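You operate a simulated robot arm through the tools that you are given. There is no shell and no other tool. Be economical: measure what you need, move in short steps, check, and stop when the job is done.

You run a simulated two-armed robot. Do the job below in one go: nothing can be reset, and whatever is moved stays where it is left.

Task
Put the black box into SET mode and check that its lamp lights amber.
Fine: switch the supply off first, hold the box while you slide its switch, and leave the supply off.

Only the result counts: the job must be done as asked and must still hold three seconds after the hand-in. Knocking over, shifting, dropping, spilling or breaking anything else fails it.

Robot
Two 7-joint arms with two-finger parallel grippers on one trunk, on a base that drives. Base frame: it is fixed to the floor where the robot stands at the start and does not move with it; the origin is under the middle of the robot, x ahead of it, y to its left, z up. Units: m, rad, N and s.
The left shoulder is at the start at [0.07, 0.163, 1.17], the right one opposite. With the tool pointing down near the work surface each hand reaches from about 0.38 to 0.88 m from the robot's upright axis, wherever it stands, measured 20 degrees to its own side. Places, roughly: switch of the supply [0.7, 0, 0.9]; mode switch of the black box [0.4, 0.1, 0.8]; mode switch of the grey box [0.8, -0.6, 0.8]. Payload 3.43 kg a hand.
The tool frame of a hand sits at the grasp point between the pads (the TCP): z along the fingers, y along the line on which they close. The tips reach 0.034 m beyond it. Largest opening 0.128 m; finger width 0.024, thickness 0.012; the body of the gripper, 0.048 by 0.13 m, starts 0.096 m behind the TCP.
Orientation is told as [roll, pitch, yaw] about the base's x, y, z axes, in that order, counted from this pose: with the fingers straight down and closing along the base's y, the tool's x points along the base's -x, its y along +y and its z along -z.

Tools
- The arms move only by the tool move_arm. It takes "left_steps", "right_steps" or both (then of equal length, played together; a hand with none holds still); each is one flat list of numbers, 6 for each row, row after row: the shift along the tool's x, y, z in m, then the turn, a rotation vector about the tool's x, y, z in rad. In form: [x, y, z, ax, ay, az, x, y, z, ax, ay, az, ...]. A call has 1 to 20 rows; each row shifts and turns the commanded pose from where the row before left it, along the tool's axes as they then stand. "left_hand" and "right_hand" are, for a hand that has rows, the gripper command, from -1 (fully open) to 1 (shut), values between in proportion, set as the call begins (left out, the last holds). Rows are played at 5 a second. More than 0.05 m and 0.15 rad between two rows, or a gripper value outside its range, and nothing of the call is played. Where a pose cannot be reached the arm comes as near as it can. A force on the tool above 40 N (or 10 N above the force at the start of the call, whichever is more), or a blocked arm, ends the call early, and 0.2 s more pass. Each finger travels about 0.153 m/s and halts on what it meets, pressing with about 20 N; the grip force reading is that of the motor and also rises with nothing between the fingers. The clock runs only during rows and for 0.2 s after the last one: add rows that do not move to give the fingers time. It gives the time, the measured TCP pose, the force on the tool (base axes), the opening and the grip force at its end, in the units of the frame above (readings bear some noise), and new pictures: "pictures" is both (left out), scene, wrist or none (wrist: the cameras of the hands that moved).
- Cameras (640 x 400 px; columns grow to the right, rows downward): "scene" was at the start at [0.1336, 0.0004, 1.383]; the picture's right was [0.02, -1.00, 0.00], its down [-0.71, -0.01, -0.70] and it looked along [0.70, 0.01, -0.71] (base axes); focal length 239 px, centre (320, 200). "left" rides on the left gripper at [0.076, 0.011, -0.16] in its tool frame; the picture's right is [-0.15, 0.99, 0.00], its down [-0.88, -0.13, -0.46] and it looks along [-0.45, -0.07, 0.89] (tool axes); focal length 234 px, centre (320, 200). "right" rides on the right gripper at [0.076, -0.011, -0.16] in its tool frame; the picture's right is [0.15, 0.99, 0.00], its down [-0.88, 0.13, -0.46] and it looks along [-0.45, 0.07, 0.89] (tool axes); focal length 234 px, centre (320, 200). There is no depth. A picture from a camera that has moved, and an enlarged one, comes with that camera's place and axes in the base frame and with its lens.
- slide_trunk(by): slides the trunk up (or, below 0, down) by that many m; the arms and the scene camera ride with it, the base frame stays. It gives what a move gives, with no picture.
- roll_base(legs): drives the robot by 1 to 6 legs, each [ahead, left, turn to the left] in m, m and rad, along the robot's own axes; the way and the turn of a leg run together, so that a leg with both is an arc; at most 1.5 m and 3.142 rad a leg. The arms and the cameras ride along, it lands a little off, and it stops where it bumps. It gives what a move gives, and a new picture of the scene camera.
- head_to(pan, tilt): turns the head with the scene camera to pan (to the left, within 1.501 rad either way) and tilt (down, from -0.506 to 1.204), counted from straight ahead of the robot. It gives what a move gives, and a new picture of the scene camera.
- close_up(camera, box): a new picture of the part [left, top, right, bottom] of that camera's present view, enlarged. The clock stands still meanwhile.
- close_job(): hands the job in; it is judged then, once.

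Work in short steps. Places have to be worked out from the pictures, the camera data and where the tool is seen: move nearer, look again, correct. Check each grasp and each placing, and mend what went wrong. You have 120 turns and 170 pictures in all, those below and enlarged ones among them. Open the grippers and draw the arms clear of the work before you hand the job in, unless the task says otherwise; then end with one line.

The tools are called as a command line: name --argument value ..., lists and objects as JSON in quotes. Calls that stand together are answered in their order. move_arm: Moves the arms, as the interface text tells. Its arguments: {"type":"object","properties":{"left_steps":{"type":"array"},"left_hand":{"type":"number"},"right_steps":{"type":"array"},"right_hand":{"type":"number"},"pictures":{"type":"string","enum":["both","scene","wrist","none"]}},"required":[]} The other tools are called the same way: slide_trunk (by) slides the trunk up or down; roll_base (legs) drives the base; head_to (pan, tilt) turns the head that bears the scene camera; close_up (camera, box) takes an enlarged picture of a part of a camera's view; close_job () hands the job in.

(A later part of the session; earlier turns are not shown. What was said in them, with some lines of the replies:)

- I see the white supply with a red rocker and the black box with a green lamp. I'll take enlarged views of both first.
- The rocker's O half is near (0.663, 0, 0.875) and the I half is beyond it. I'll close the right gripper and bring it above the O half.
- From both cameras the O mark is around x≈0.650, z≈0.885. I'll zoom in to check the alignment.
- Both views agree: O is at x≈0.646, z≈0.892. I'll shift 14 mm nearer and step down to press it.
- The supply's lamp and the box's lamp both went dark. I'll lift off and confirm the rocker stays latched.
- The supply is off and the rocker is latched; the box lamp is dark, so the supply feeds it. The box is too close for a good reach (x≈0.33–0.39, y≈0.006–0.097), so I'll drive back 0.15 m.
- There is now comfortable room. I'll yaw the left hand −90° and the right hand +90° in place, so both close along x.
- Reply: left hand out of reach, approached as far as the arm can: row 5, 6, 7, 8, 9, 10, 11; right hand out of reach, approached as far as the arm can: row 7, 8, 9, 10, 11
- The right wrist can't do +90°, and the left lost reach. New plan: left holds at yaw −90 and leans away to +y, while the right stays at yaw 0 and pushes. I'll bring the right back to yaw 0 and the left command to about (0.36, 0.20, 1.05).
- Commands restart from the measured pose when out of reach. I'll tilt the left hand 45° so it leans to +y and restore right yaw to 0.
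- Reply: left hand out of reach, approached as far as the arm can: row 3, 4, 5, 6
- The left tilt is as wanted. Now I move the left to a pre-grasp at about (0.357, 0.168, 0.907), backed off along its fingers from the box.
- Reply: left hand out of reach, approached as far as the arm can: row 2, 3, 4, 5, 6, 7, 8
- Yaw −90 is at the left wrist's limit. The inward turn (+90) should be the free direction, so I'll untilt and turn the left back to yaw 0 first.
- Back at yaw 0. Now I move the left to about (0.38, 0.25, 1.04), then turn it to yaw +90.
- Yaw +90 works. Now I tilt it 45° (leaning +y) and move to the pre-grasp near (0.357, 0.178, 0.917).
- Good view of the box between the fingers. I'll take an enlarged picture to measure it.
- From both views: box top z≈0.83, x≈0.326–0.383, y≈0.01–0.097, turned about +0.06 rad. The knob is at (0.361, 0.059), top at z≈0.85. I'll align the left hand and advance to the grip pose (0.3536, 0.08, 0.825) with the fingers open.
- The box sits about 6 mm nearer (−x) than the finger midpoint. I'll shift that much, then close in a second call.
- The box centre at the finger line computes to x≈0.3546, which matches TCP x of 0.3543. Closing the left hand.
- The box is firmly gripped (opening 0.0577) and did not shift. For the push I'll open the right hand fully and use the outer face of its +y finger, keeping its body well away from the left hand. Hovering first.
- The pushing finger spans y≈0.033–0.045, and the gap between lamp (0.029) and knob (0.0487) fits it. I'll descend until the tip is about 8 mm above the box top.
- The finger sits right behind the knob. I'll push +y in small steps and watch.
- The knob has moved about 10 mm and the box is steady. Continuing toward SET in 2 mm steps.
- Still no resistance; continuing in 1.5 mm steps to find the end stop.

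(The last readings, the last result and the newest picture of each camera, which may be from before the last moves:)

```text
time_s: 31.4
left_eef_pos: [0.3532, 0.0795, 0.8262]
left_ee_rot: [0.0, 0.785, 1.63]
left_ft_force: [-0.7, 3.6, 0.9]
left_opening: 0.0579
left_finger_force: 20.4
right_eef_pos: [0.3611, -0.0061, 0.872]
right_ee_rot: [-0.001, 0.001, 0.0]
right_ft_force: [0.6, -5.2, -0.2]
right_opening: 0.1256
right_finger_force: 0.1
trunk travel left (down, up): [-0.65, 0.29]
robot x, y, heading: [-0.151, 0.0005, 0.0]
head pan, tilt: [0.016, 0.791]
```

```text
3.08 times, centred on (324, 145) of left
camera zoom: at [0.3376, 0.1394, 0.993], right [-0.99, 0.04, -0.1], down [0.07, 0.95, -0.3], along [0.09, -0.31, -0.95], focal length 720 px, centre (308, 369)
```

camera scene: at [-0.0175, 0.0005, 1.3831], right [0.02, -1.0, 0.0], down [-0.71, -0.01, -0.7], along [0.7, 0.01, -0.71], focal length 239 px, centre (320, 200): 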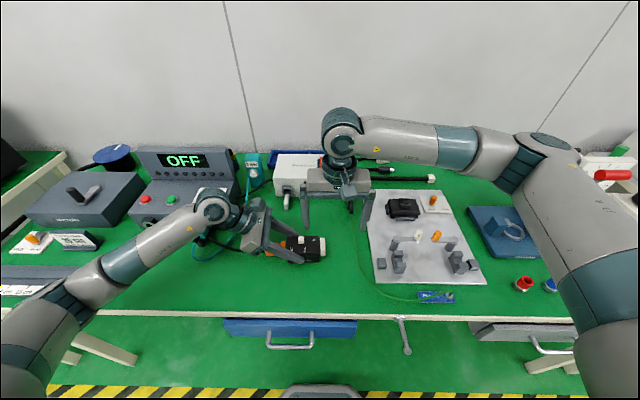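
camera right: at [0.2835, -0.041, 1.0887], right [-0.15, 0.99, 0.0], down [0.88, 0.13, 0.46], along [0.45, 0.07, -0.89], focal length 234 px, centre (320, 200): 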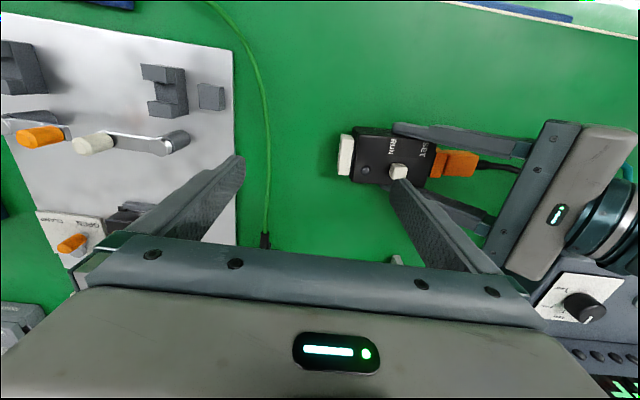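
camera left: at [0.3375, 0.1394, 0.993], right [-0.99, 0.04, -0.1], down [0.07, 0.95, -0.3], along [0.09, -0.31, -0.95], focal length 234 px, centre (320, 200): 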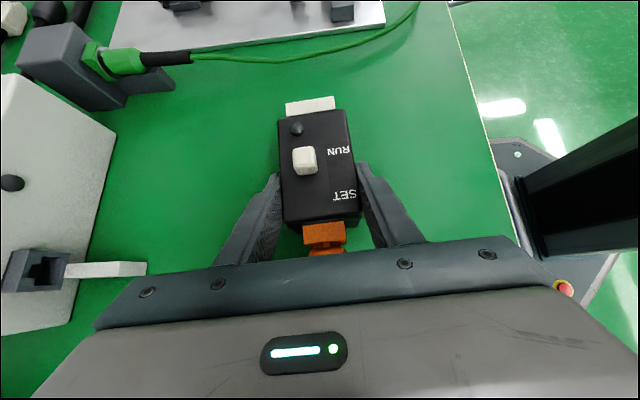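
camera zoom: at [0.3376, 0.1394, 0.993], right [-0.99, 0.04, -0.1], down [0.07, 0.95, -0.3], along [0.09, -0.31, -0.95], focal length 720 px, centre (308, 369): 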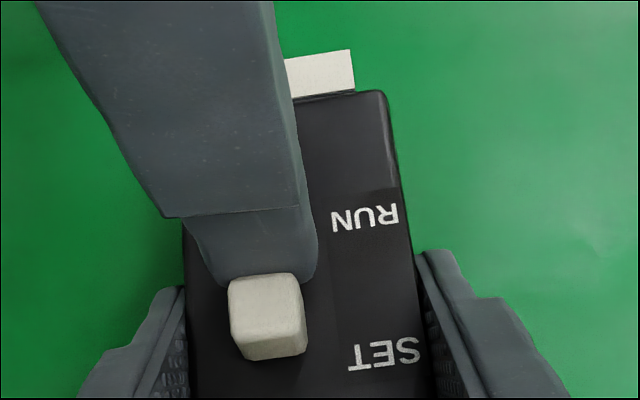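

The end stop is reached (5 N, finger just yielding). I'll back off, lift clear and confirm the knob stays at SET.

move_arm --right_steps '[0, -0.005, 0, 0, 0, 0, 0, -0.003, 0, 0, 0, 0, 0, -0.005, -0.03, 0, 0, 0, 0, -0.005, -0.045, 0, 0, 0, 0, 0, -0.045, 0, 0, 0]' --pictures "none"

close_up --camera "left" --box '[220, 80, 428, 210]'

```text
time_s: 32.6
left_eef_pos: [0.3528, 0.0795, 0.826]
left_ee_rot: [0.001, 0.785, 1.629]
left_ft_force: [-1.4, 2.9, 2.3]
left_opening: 0.0576
left_finger_force: 20.0
right_eef_pos: [0.3595, -0.0215, 0.9921]
right_ee_rot: [0.001, -0.002, 0.002]
right_ft_force: [-0.8, 0.8, -0.2]
right_opening: 0.1281
right_finger_force: 0.2
trunk travel left (down, up): [-0.65, 0.29]
robot x, y, heading: [-0.1485, -0.0014, 0.003]
head pan, tilt: [0.016, 0.791]
```

```text
3.08 times, centred on (324, 145) of left
camera zoom: at [0.3373, 0.1396, 0.993], right [-0.99, 0.04, -0.1], down [0.07, 0.95, -0.3], along [0.09, -0.31, -0.95], focal length 720 px, centre (308, 369)
```

zoom: 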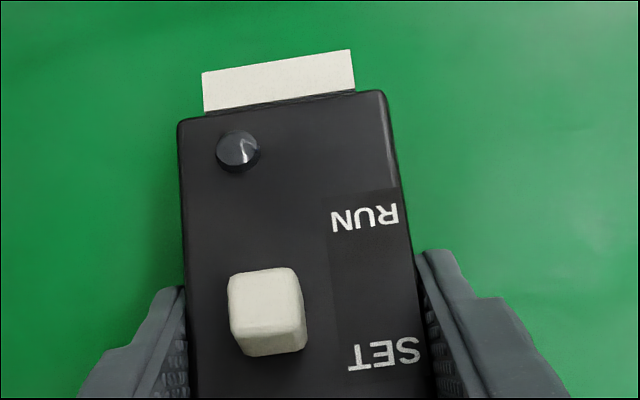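

The knob stays at SET. The lamp can only be checked under power, so I'll switch the supply on briefly. I close the right hand and take it above the I half.

move_arm --right_steps '[-0.0388, 0.0025, 0.003, 0, 0, 0, -0.0388, 0.0025, 0.003, 0, 0, 0, -0.0388, 0.0025, 0.003, 0, 0, 0, -0.0388, 0.0025, 0.003, 0, 0, 0, -0.0388, 0.0025, 0.003, 0, 0, 0, -0.0388, 0.0025, 0.003, 0, 0, 0, -0.0388, 0.0025, 0.003, 0, 0, 0, -0.0388, 0.0025, 0.003, 0, 0, 0]' --right_hand 1 --pictures "none"

close_up --camera "right" --box '[270, 110, 398, 190]'

close_up --camera "scene" --box '[260, 130, 372, 200]'

```text
time_s: 34.4
left_eef_pos: [0.3541, 0.08, 0.8269]
left_ee_rot: [0.001, 0.784, 1.631]
left_ft_force: [0.3, 1.8, 2.2]
left_opening: 0.058
left_finger_force: 19.5
right_eef_pos: [0.6499, -0.0062, 0.9686]
right_ee_rot: [0.002, 0.0, 0.004]
right_ft_force: [-0.3, 0.1, 0.4]
right_opening: 0.0
right_finger_force: 20.2
right hand out of reach, approached as far as the arm can: row 8
trunk travel left (down, up): [-0.65, 0.29]
robot x, y, heading: [-0.1478, -0.0, -0.003]
head pan, tilt: [0.016, 0.791]
```

```text
5.00 times, centred on (334, 150) of right
camera zoom: at [0.5727, -0.0183, 1.1273], right [-0.15, 0.99, 0.0], down [0.88, 0.13, 0.46], along [0.45, 0.07, -0.89], focal length 1171 px, centre (250, 450)
```

zoom: 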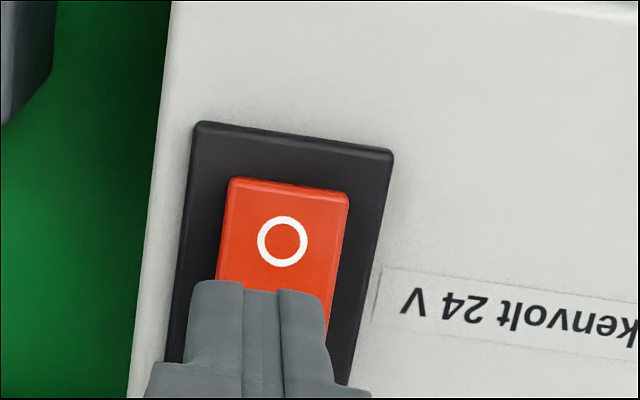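

```text
5.71 times, centred on (316, 165) of scene
camera zoom: at [-0.0173, -0.0007, 1.383], right [0.02, -1.0, 0.0], down [-0.71, -0.01, -0.7], along [0.7, 0.01, -0.71], focal length 1368 px, centre (343, 400)
```

zoom: 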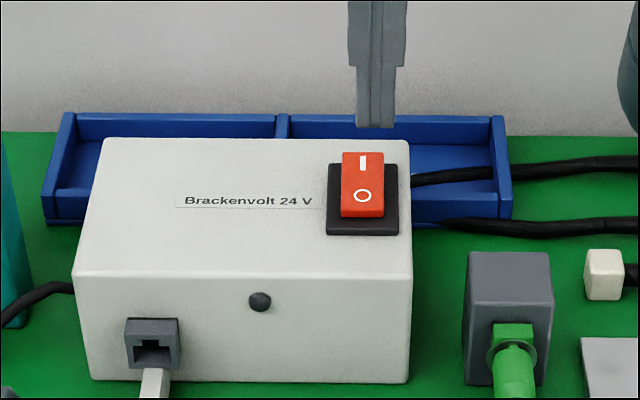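

The right arm is at its reach limit from here. I'll release the left hand from the box (the sliding is done), retreat it along its fingers, then drive forward.

move_arm --left_steps '[0, 0, 0, 0, 0, 0, 0, 0, 0, 0, 0, 0, 0, 0, 0, 0, 0, 0, 0, 0, -0.02, 0, 0, 0, 0, 0, -0.035, 0, 0, 0, 0, 0, -0.04, 0, 0, 0, 0, 0, -0.045, 0, 0, 0, 0.03, 0, -0.035, 0, 0, 0, 0.03, 0, -0.035, 0, 0, 0, 0.03, 0, -0.03, 0, 0, 0]' --left_hand -1 --right_steps '[0, 0, -0.02, 0, 0, 0, 0, 0, -0.03, 0, 0, 0, 0, 0, 0, 0, 0, 0, 0, 0, 0, 0, 0, 0, 0, 0, 0, 0, 0, 0, 0, 0, 0, 0, 0, 0, 0, 0, 0, 0, 0, 0, 0, 0, 0, 0, 0, 0, 0, 0, 0, 0, 0, 0, 0, 0, 0, 0, 0, 0]' --pictures "scene"

close_up --camera "scene" --box '[240, 220, 336, 280]'

```text
time_s: 36.6
left_eef_pos: [0.3513, 0.1863, 1.0595]
left_ee_rot: [-0.002, 0.782, 1.63]
left_ft_force: [1.0, -0.2, -0.9]
left_opening: 0.1278
left_finger_force: 0.1
right_eef_pos: [0.6459, -0.009, 1.0191]
right_ee_rot: [0.001, 0.001, 0.002]
right_ft_force: [0.0, 0.4, 0.6]
right_opening: 0.0001
right_finger_force: 20.4
trunk travel left (down, up): [-0.65, 0.29]
robot x, y, heading: [-0.1521, 0.001, -0.0]
head pan, tilt: [0.016, 0.791]
camera scene: at [-0.0173, -0.0002, 1.3829], right [0.02, -1.0, 0.0], down [-0.71, -0.01, -0.7], along [0.7, 0.01, -0.71], focal length 239 px, centre (320, 200)
```

scene: 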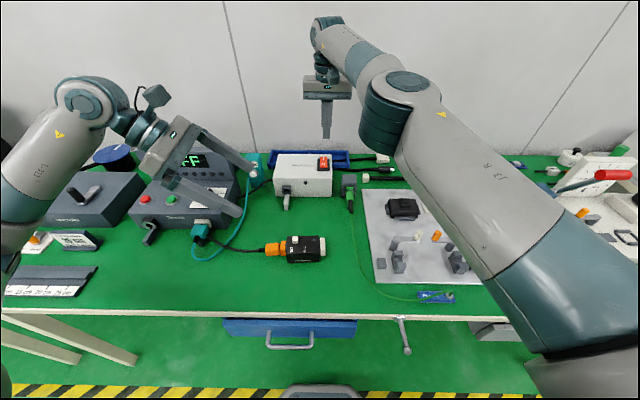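

```text
6.67 times, centred on (288, 250) of scene
camera zoom: at [-0.0173, -0.0002, 1.3829], right [0.02, -1.0, 0.0], down [-0.71, -0.01, -0.7], along [0.7, 0.01, -0.71], focal length 1596 px, centre (533, -133)
```

zoom: 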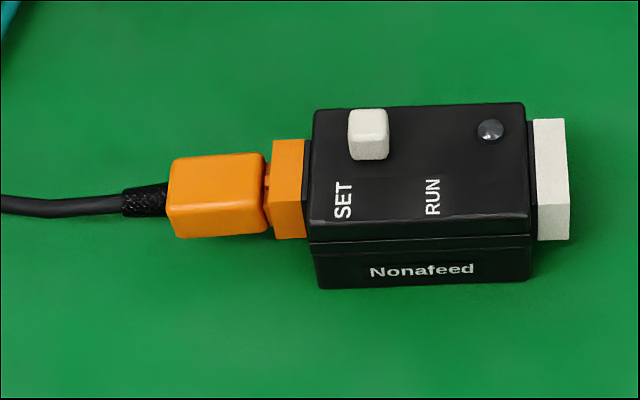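

The box is undisturbed with the knob at SET. I'll draw both hands back in x for clearance, then drive forward 0.14 m.

move_arm --left_steps '[0, 0.025, 0, 0, 0, 0, 0, 0.025, 0, 0, 0, 0, 0, 0.025, 0, 0, 0, 0, 0, 0.025, 0, 0, 0, 0]' --right_steps '[0.03, 0, 0, 0, 0, 0, 0.03, 0, 0, 0, 0, 0, 0.03, 0, 0, 0, 0, 0, 0.03, 0, 0, 0, 0, 0]' --pictures "none"

roll_base --legs '[[0.14, 0, 0]]'

```text
time_s: 37.6
left_eef_pos: [0.2478, 0.179, 1.0597]
left_ee_rot: [0.001, 0.786, 1.633]
left_ft_force: [0.8, 0.2, 0.3]
left_opening: 0.1278
left_finger_force: 0.0
right_eef_pos: [0.6346, 0.0167, 1.0293]
right_ee_rot: [0.0, 0.002, 0.003]
right_ft_force: [-0.5, -0.1, -0.4]
right_opening: 0.0
right_finger_force: 19.3
right hand out of reach, approached as far as the arm can: row 1, 2, 3, 4
trunk travel left (down, up): [-0.65, 0.29]
robot x, y, heading: [-0.1491, 0.0005, 0.003]
head pan, tilt: [0.016, 0.791]
```

```text
time_s: 38.9
left_eef_pos: [0.3908, 0.1761, 1.0592]
left_ee_rot: [-0.001, 0.785, 1.626]
left_ft_force: [-0.3, -0.7, -0.2]
left_opening: 0.1281
left_finger_force: 0.0
right_eef_pos: [0.7746, 0.0119, 1.0308]
right_ee_rot: [0.0, 0.002, -0.003]
right_ft_force: [-0.1, -1.2, -1.1]
right_opening: 0.0
right_finger_force: 19.8
trunk travel left (down, up): [-0.65, 0.29]
robot x, y, heading: [-0.0096, 0.0061, -0.007]
head pan, tilt: [0.016, 0.791]
camera scene: at [0.1232, -0.0005, 1.3831], right [0.01, -1.0, 0.0], down [-0.71, -0.01, -0.7], along [0.7, 0.01, -0.71], focal length 239 px, centre (320, 200)
```

scene: 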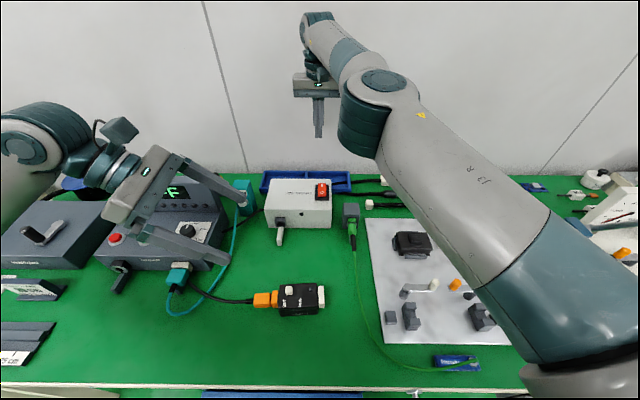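

The right arm's elbow is in an awkward, folded-up branch. I'll try easing the hand outward (−y) and back to free it.

move_arm --right_steps '[0, -0.03, 0, 0, 0, 0, 0, -0.03, 0, 0, 0, 0, 0.01, -0.03, 0, 0, 0, 0, 0.02, -0.03, 0, 0, 0, 0, 0.03, -0.03, 0, 0, 0, 0]' --pictures "scene"

```text
time_s: 40.1
left_eef_pos: [0.3922, 0.1775, 1.0607]
left_ee_rot: [0.001, 0.786, 1.625]
left_ft_force: [0.4, 1.0, -0.5]
left_opening: 0.1281
left_finger_force: 0.1
right_eef_pos: [0.8003, -0.0829, 1.0361]
right_ee_rot: [0.0, 0.004, -0.003]
right_ft_force: [0.2, -0.1, 0.5]
right_opening: 0.0002
right_finger_force: 19.8
right hand out of reach, approached as far as the arm can: row 1, 2, 3, 4, 5
trunk travel left (down, up): [-0.65, 0.29]
robot x, y, heading: [-0.0132, 0.0025, -0.007]
head pan, tilt: [0.016, 0.791]
camera scene: at [0.1237, -0.0002, 1.383], right [0.01, -1.0, 0.0], down [-0.71, -0.01, -0.7], along [0.7, 0.01, -0.71], focal length 239 px, centre (320, 200)
```

scene: 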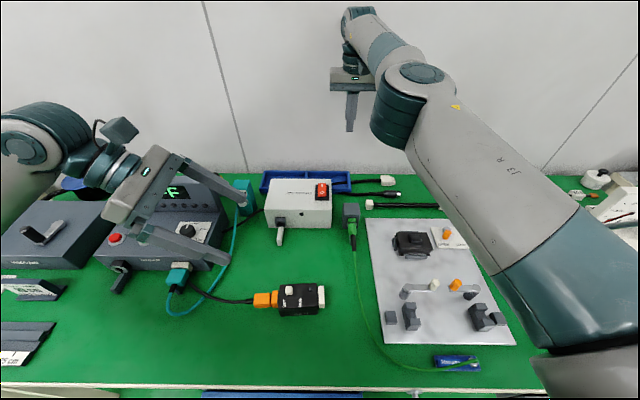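

Still pinned at a limit. I'll try letting the wrist yaw in its free direction (negative yaw) while moving back.

move_arm --right_steps '[0, 0, 0, 0, 0, 0.14, 0, 0, 0, 0, 0, 0.14, 0, 0, 0, 0, 0, 0.14, 0, 0, 0, 0, 0, 0.14, 0.02, 0, 0, 0, 0, 0, 0.02, 0, 0, 0, 0, 0, 0.02, 0, 0, 0, 0, 0, 0.02, 0, 0, 0, 0, 0]' --pictures "none"

```text
time_s: 41.9
left_eef_pos: [0.392, 0.1777, 1.0611]
left_ee_rot: [0.0, 0.783, 1.625]
left_ft_force: [-0.2, 0.0, -0.7]
left_opening: 0.1282
left_finger_force: 0.0
right_eef_pos: [0.7856, -0.0275, 1.0435]
right_ee_rot: [-0.003, 0.003, -0.563]
right_ft_force: [1.2, 0.3, 0.4]
right_opening: 0.0002
right_finger_force: 19.7
right hand out of reach, approached as far as the arm can: row 5, 6, 7, 8
trunk travel left (down, up): [-0.65, 0.29]
robot x, y, heading: [-0.0102, -0.0004, -0.002]
head pan, tilt: [0.016, 0.791]
```

It seems to be a local branch problem when shortening. I'll try rising first, then coming back.

move_arm --right_steps '[0, 0, -0.03, 0, 0, 0, 0, 0, -0.03, 0, 0, 0, 0, 0, -0.03, 0, 0, 0, 0.02, 0, 0, 0, 0, 0, 0.02, 0, 0, 0, 0, 0, 0.02, 0, 0, 0, 0, 0]' --pictures "scene"

```text
time_s: 43.3
left_eef_pos: [0.3918, 0.1784, 1.0611]
left_ee_rot: [0.001, 0.785, 1.625]
left_ft_force: [-0.2, 0.7, -0.1]
left_opening: 0.1278
left_finger_force: 0.1
right_eef_pos: [0.7521, 0.0092, 1.1417]
right_ee_rot: [-0.004, 0.005, -0.564]
right_ft_force: [-0.2, 1.2, -0.1]
right_opening: 0.0
right_finger_force: 20.2
right hand out of reach, approached as far as the arm can: row 2, 3, 4, 5, 6
trunk travel left (down, up): [-0.65, 0.29]
robot x, y, heading: [-0.01, -0.0003, -0.002]
head pan, tilt: [0.016, 0.791]
camera scene: at [0.123, 0.0007, 1.3831], right [0.01, -1.0, 0.0], down [-0.71, -0.01, -0.7], along [0.7, 0.01, -0.71], focal length 239 px, centre (320, 200)
```

scene: 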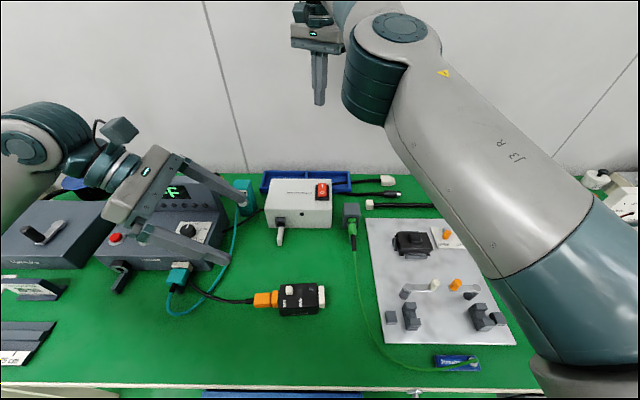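

The wrist-to-shoulder distance stays constant, so the elbow seems to have flipped through straight. I'll back the base off for room, then stretch the arm outward through straight and retract.

roll_base --legs '[[-0.25, 0, 0]]'

move_arm --right_steps '[-0.03, 0, 0, 0, 0, 0, -0.03, 0, 0, 0, 0, 0, -0.03, 0, 0, 0, 0, 0, -0.03, 0, 0, 0, 0, 0]' --pictures "none"

move_arm --right_steps '[0.03, 0, 0, 0, 0, 0, 0.03, 0, 0, 0, 0, 0, 0.03, 0, 0, 0, 0, 0, 0.03, 0, 0, 0, 0, 0, 0.03, 0, 0, 0, 0, 0, 0.03, 0, 0, 0, 0, 0]' --pictures "none"

```text
time_s: 45.1
left_eef_pos: [0.1413, 0.1793, 1.0598]
left_ee_rot: [0.0, 0.784, 1.628]
left_ft_force: [-0.6, -0.2, 0.2]
left_opening: 0.128
left_finger_force: 0.1
right_eef_pos: [0.5034, 0.0124, 1.1381]
right_ee_rot: [-0.003, 0.003, -0.561]
right_ft_force: [-0.1, -0.2, -0.1]
right_opening: 0.0
right_finger_force: 19.5
trunk travel left (down, up): [-0.65, 0.29]
robot x, y, heading: [-0.2591, 0.0002, -0.002]
head pan, tilt: [0.016, 0.791]
camera scene: at [-0.1257, 0.001, 1.3829], right [0.01, -1.0, 0.0], down [-0.71, -0.01, -0.7], along [0.7, 0.01, -0.71], focal length 239 px, centre (320, 200)
```

scene: 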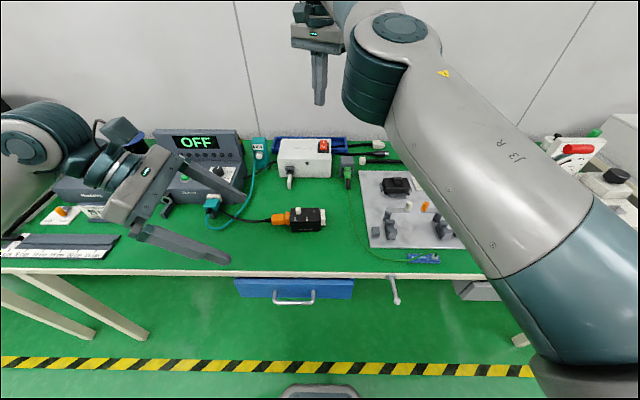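

```text
time_s: 46.1
left_eef_pos: [0.1418, 0.1762, 1.06]
left_ee_rot: [0.001, 0.785, 1.631]
left_ft_force: [-0.8, -0.2, -1.1]
left_opening: 0.1281
left_finger_force: 0.0
right_eef_pos: [0.5376, -0.0817, 1.1172]
right_ee_rot: [-0.002, 0.006, -0.56]
right_ft_force: [0.3, -0.5, -0.8]
right_opening: 0.0
right_finger_force: 20.0
right hand out of reach, approached as far as the arm can: row 1, 2, 3, 4
trunk travel left (down, up): [-0.65, 0.29]
robot x, y, heading: [-0.258, -0.0007, 0.002]
head pan, tilt: [0.016, 0.791]
```

```text
time_s: 47.5
left_eef_pos: [0.1419, 0.181, 1.0601]
left_ee_rot: [0.0, 0.786, 1.629]
left_ft_force: [0.4, -0.6, 0.3]
left_opening: 0.1281
left_finger_force: 0.0
right_eef_pos: [0.3851, 0.0189, 1.1194]
right_ee_rot: [-0.003, 0.002, -0.562]
right_ft_force: [0.6, 0.6, 0.0]
right_opening: 0.0
right_finger_force: 20.0
trunk travel left (down, up): [-0.65, 0.29]
robot x, y, heading: [-0.2585, 0.0007, -0.004]
head pan, tilt: [0.016, 0.791]
```

Freed. I'll restore right yaw to 0 and shift slightly outward, then drive forward 0.25 m again.

move_arm --right_steps '[0, 0, 0, 0, 0, -0.14, 0, 0, 0, 0, 0, -0.14, 0, 0, 0, 0, 0, -0.14, 0, 0, 0, 0, 0, -0.14, 0.01, -0.03, 0, 0, 0, 0, 0.01, -0.03, 0, 0, 0, 0, 0.01, -0.02, 0, 0, 0, 0]' --pictures "none"

roll_base --legs '[[0.25, 0, 0]]'

```text
time_s: 49.1
left_eef_pos: [0.1408, 0.1787, 1.0602]
left_ee_rot: [-0.001, 0.786, 1.629]
left_ft_force: [-0.1, 0.2, -0.4]
left_opening: 0.128
left_finger_force: 0.0
right_eef_pos: [0.3536, -0.0649, 1.1199]
right_ee_rot: [-0.001, 0.005, 0.0]
right_ft_force: [0.8, -0.8, -0.4]
right_opening: 0.0002
right_finger_force: 19.7
trunk travel left (down, up): [-0.65, 0.29]
robot x, y, heading: [-0.2615, 0.0028, 0.002]
head pan, tilt: [0.016, 0.791]
```

```text
time_s: 50.9
left_eef_pos: [0.3861, 0.1773, 1.06]
left_ee_rot: [-0.001, 0.784, 1.624]
left_ft_force: [0.2, 0.1, 0.6]
left_opening: 0.1282
left_finger_force: 0.1
right_eef_pos: [0.5979, -0.0677, 1.119]
right_ee_rot: [-0.001, 0.005, -0.005]
right_ft_force: [-0.3, 0.4, 0.2]
right_opening: 0.0001
right_finger_force: 20.2
trunk travel left (down, up): [-0.65, 0.29]
robot x, y, heading: [-0.0172, 0.0015, -0.006]
head pan, tilt: [0.016, 0.791]
camera scene: at [0.1183, -0.0005, 1.383], right [0.01, -1.0, 0.0], down [-0.71, -0.01, -0.7], along [0.7, 0.01, -0.71], focal length 239 px, centre (320, 200)
```

scene: 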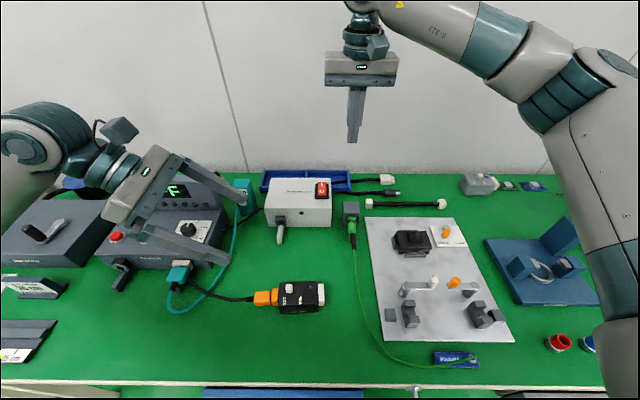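

Arm is back in its normal branch. Moving above the I half at (0.670, −0.001, 0.96).

move_arm --right_steps '[-0.0144, 0.0133, 0.0318, 0, 0, 0, -0.0144, 0.0133, 0.0318, 0, 0, 0, -0.0144, 0.0133, 0.0318, 0, 0, 0, -0.0144, 0.0133, 0.0318, 0, 0, 0, -0.0144, 0.0133, 0.0318, 0, 0, 0]' --pictures "none"

close_up --camera "right" --box '[270, 110, 398, 190]'

close_up --camera "scene" --box '[280, 150, 376, 210]'

```text
time_s: 52.1
left_eef_pos: [0.3863, 0.1773, 1.0598]
left_ee_rot: [0.002, 0.785, 1.625]
left_ft_force: [0.1, 0.2, -0.8]
left_opening: 0.128
left_finger_force: 0.0
right_eef_pos: [0.6684, -0.0024, 0.9575]
right_ee_rot: [-0.002, 0.006, -0.004]
right_ft_force: [0.5, -0.3, 0.0]
right_opening: 0.0001
right_finger_force: 20.4
trunk travel left (down, up): [-0.65, 0.29]
robot x, y, heading: [-0.0177, 0.0039, -0.007]
head pan, tilt: [0.016, 0.791]
```

```text
5.00 times, centred on (334, 150) of right
camera zoom: at [0.5935, -0.0132, 1.1161], right [-0.14, 0.99, 0.0], down [0.88, 0.13, 0.45], along [0.45, 0.06, -0.89], focal length 1171 px, centre (250, 450)
```

zoom: 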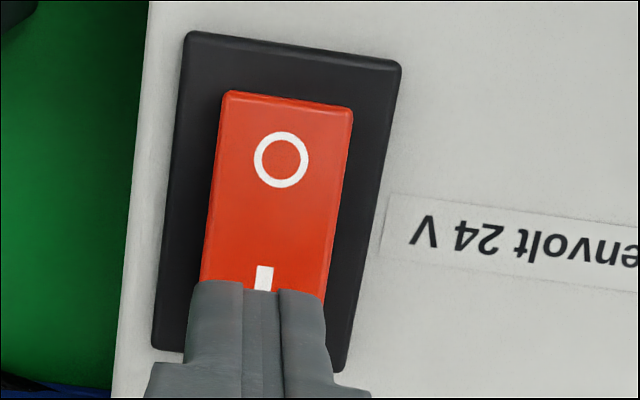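

```text
6.67 times, centred on (328, 180) of scene
camera zoom: at [0.1193, -0.0001, 1.3829], right [0.01, -1.0, 0.0], down [-0.71, -0.01, -0.7], along [0.7, 0.01, -0.71], focal length 1596 px, centre (267, 333)
```

zoom: 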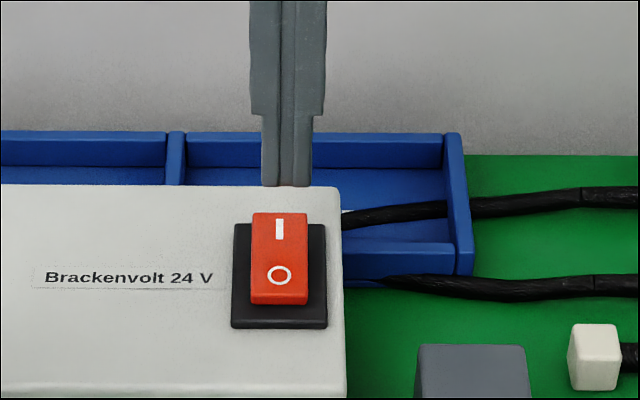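

Aligned over the I half. I'll nudge 4 mm further out and 2 mm left, then press down.

move_arm --right_steps '[-0.004, 0.002, 0.018, 0, 0, 0, 0, 0, 0.009, 0, 0, 0, 0, 0, 0.004, 0, 0, 0, 0, 0, 0.004, 0, 0, 0, 0, 0, 0.003, 0, 0, 0]' --pictures "scene"

close_up --camera "scene" --box '[240, 270, 340, 332]'

```text
time_s: 53.3
left_eef_pos: [0.3861, 0.1774, 1.0604]
left_ee_rot: [0.001, 0.785, 1.623]
left_ft_force: [-0.4, 0.3, 0.0]
left_opening: 0.1282
left_finger_force: 0.1
right_eef_pos: [0.6735, 0.0004, 0.9218]
right_ee_rot: [-0.001, 0.004, -0.006]
right_ft_force: [1.6, -0.5, 2.4]
right_opening: 0.0001
right_finger_force: 19.9
trunk travel left (down, up): [-0.65, 0.29]
robot x, y, heading: [-0.0147, 0.0019, -0.009]
head pan, tilt: [0.016, 0.791]
camera scene: at [0.1181, -0.0007, 1.3831], right [0.01, -1.0, 0.0], down [-0.71, -0.01, -0.7], along [0.7, 0.01, -0.71], focal length 239 px, centre (320, 200)
```

scene: 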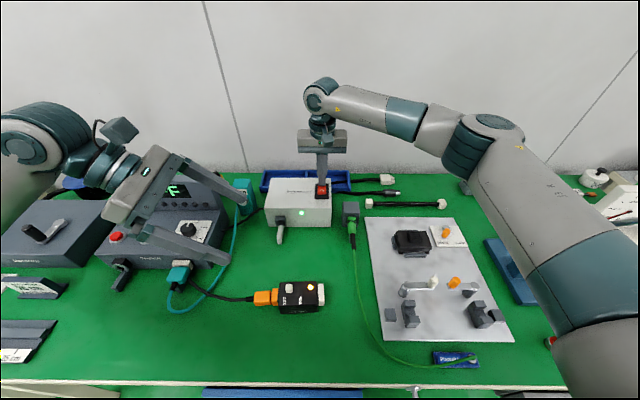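

```text
6.40 times, centred on (290, 301) of scene
camera zoom: at [0.1181, -0.0007, 1.3831], right [0.01, -1.0, 0.0], down [-0.71, -0.01, -0.7], along [0.7, 0.01, -0.71], focal length 1532 px, centre (512, -446)
```

zoom: 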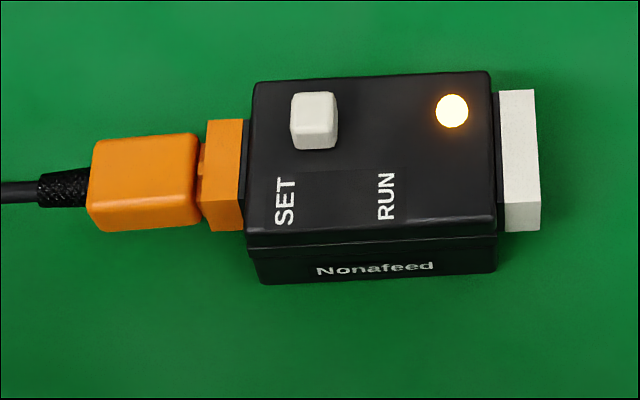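

The lamp lights amber. Now the supply goes off again: lift, move over the O half (x≈0.645) and press.

move_arm --right_steps '[0, 0, -0.02, 0, 0, 0, 0, 0, -0.015, 0, 0, 0, 0.028, 0, 0, 0, 0, 0, 0, 0, 0.018, 0, 0, 0, 0, 0, 0.009, 0, 0, 0, 0, 0, 0.004, 0, 0, 0, 0, 0, 0.004, 0, 0, 0, 0, 0, 0.002, 0, 0, 0]' --pictures "scene"

```text
time_s: 55.1
left_eef_pos: [0.385, 0.1773, 1.0607]
left_ee_rot: [0.0, 0.786, 1.625]
left_ft_force: [-0.7, 0.2, 0.0]
left_opening: 0.128
left_finger_force: 0.1
right_eef_pos: [0.645, -0.0004, 0.9227]
right_ee_rot: [0.002, 0.006, -0.005]
right_ft_force: [-1.1, -0.3, 3.1]
right_opening: 0.0001
right_finger_force: 20.1
trunk travel left (down, up): [-0.65, 0.29]
robot x, y, heading: [-0.017, -0.0006, -0.004]
head pan, tilt: [0.016, 0.791]
camera scene: at [0.1177, -0.0006, 1.3831], right [0.01, -1.0, 0.0], down [-0.71, -0.01, -0.7], along [0.7, 0.01, -0.71], focal length 239 px, centre (320, 200)
```

scene: 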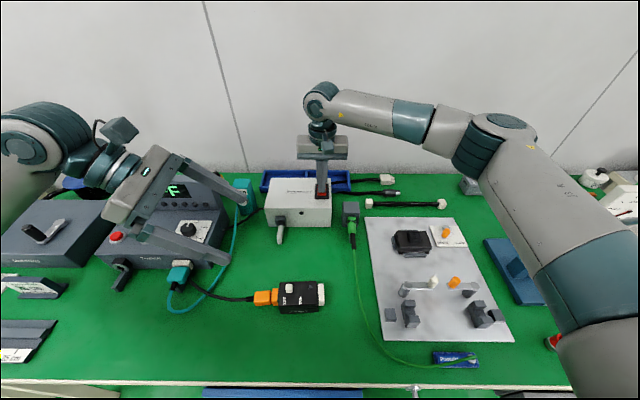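

Both lamps are dark again. I'll lift the right hand clear to the side, open it, and verify.

move_arm --right_steps '[0, 0, -0.03, 0, 0, 0, 0, 0, -0.04, 0, 0, 0, 0, 0, -0.045, 0, 0, 0, 0.02, -0.03, -0.03, 0, 0, 0, 0.02, -0.035, -0.02, 0, 0, 0, 0.02, -0.035, -0.02, 0, 0, 0]' --pictures "none"

move_arm --right_steps '[0, 0, 0, 0, 0, 0, 0, 0, 0, 0, 0, 0, 0, 0, 0, 0, 0, 0]' --right_hand -1 --pictures "scene"

close_up --camera "scene" --box '[240, 165, 368, 245]'

close_up --camera "scene" --box '[240, 270, 340, 332]'

```text
time_s: 56.5
left_eef_pos: [0.3846, 0.1764, 1.0605]
left_ee_rot: [-0.001, 0.784, 1.624]
left_ft_force: [0.2, 0.5, 0.4]
left_opening: 0.1279
left_finger_force: 0.0
right_eef_pos: [0.5853, -0.0999, 1.1051]
right_ee_rot: [0.0, 0.006, -0.004]
right_ft_force: [0.2, -0.2, -0.6]
right_opening: 0.0
right_finger_force: 20.1
trunk travel left (down, up): [-0.65, 0.29]
robot x, y, heading: [-0.015, 0.0016, -0.008]
head pan, tilt: [0.016, 0.791]
```

```text
time_s: 57.3
left_eef_pos: [0.3865, 0.1768, 1.0605]
left_ee_rot: [-0.001, 0.786, 1.625]
left_ft_force: [-0.2, -0.3, 0.0]
left_opening: 0.1281
left_finger_force: 0.1
right_eef_pos: [0.5872, -0.0995, 1.1051]
right_ee_rot: [-0.002, 0.005, -0.005]
right_ft_force: [-0.1, -0.1, -0.2]
right_opening: 0.128
right_finger_force: 0.1
trunk travel left (down, up): [-0.65, 0.29]
robot x, y, heading: [-0.0138, -0.0007, -0.001]
head pan, tilt: [0.016, 0.791]
camera scene: at [0.1185, -0.0004, 1.383], right [0.01, -1.0, 0.0], down [-0.71, -0.01, -0.7], along [0.7, 0.01, -0.71], focal length 239 px, centre (320, 200)
```

scene: 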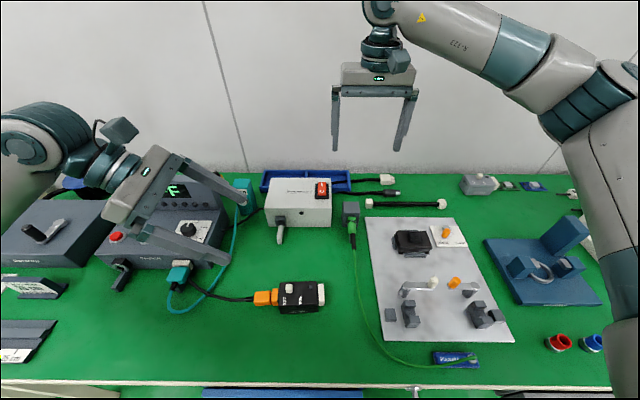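

```text
5.00 times, centred on (304, 205) of scene
camera zoom: at [0.1185, -0.0004, 1.383], right [0.01, -1.0, 0.0], down [-0.71, -0.01, -0.7], along [0.7, 0.01, -0.71], focal length 1197 px, centre (400, 175)
```

zoom: 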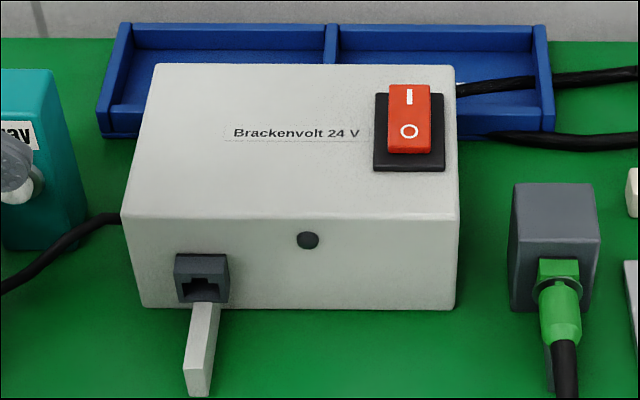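

```text
6.40 times, centred on (290, 301) of scene
camera zoom: at [0.1185, -0.0004, 1.383], right [0.01, -1.0, 0.0], down [-0.71, -0.01, -0.7], along [0.7, 0.01, -0.71], focal length 1532 px, centre (512, -446)
```

zoom: 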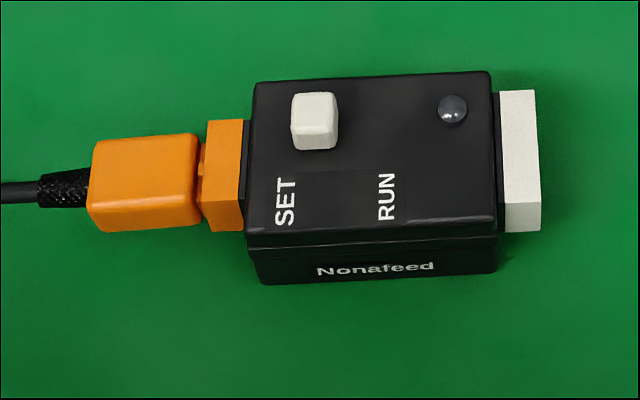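

The supply is off and latched, the knob is at SET, amber was confirmed, nothing else has moved, and both hands are open and clear. Handing in.

close_job

```text
The job is handed in.
```

The black box is in SET mode: I held it while sliding its switch with the supply off, turned the supply on briefly and saw the lamp light amber, then switched the supply off again and left it off.
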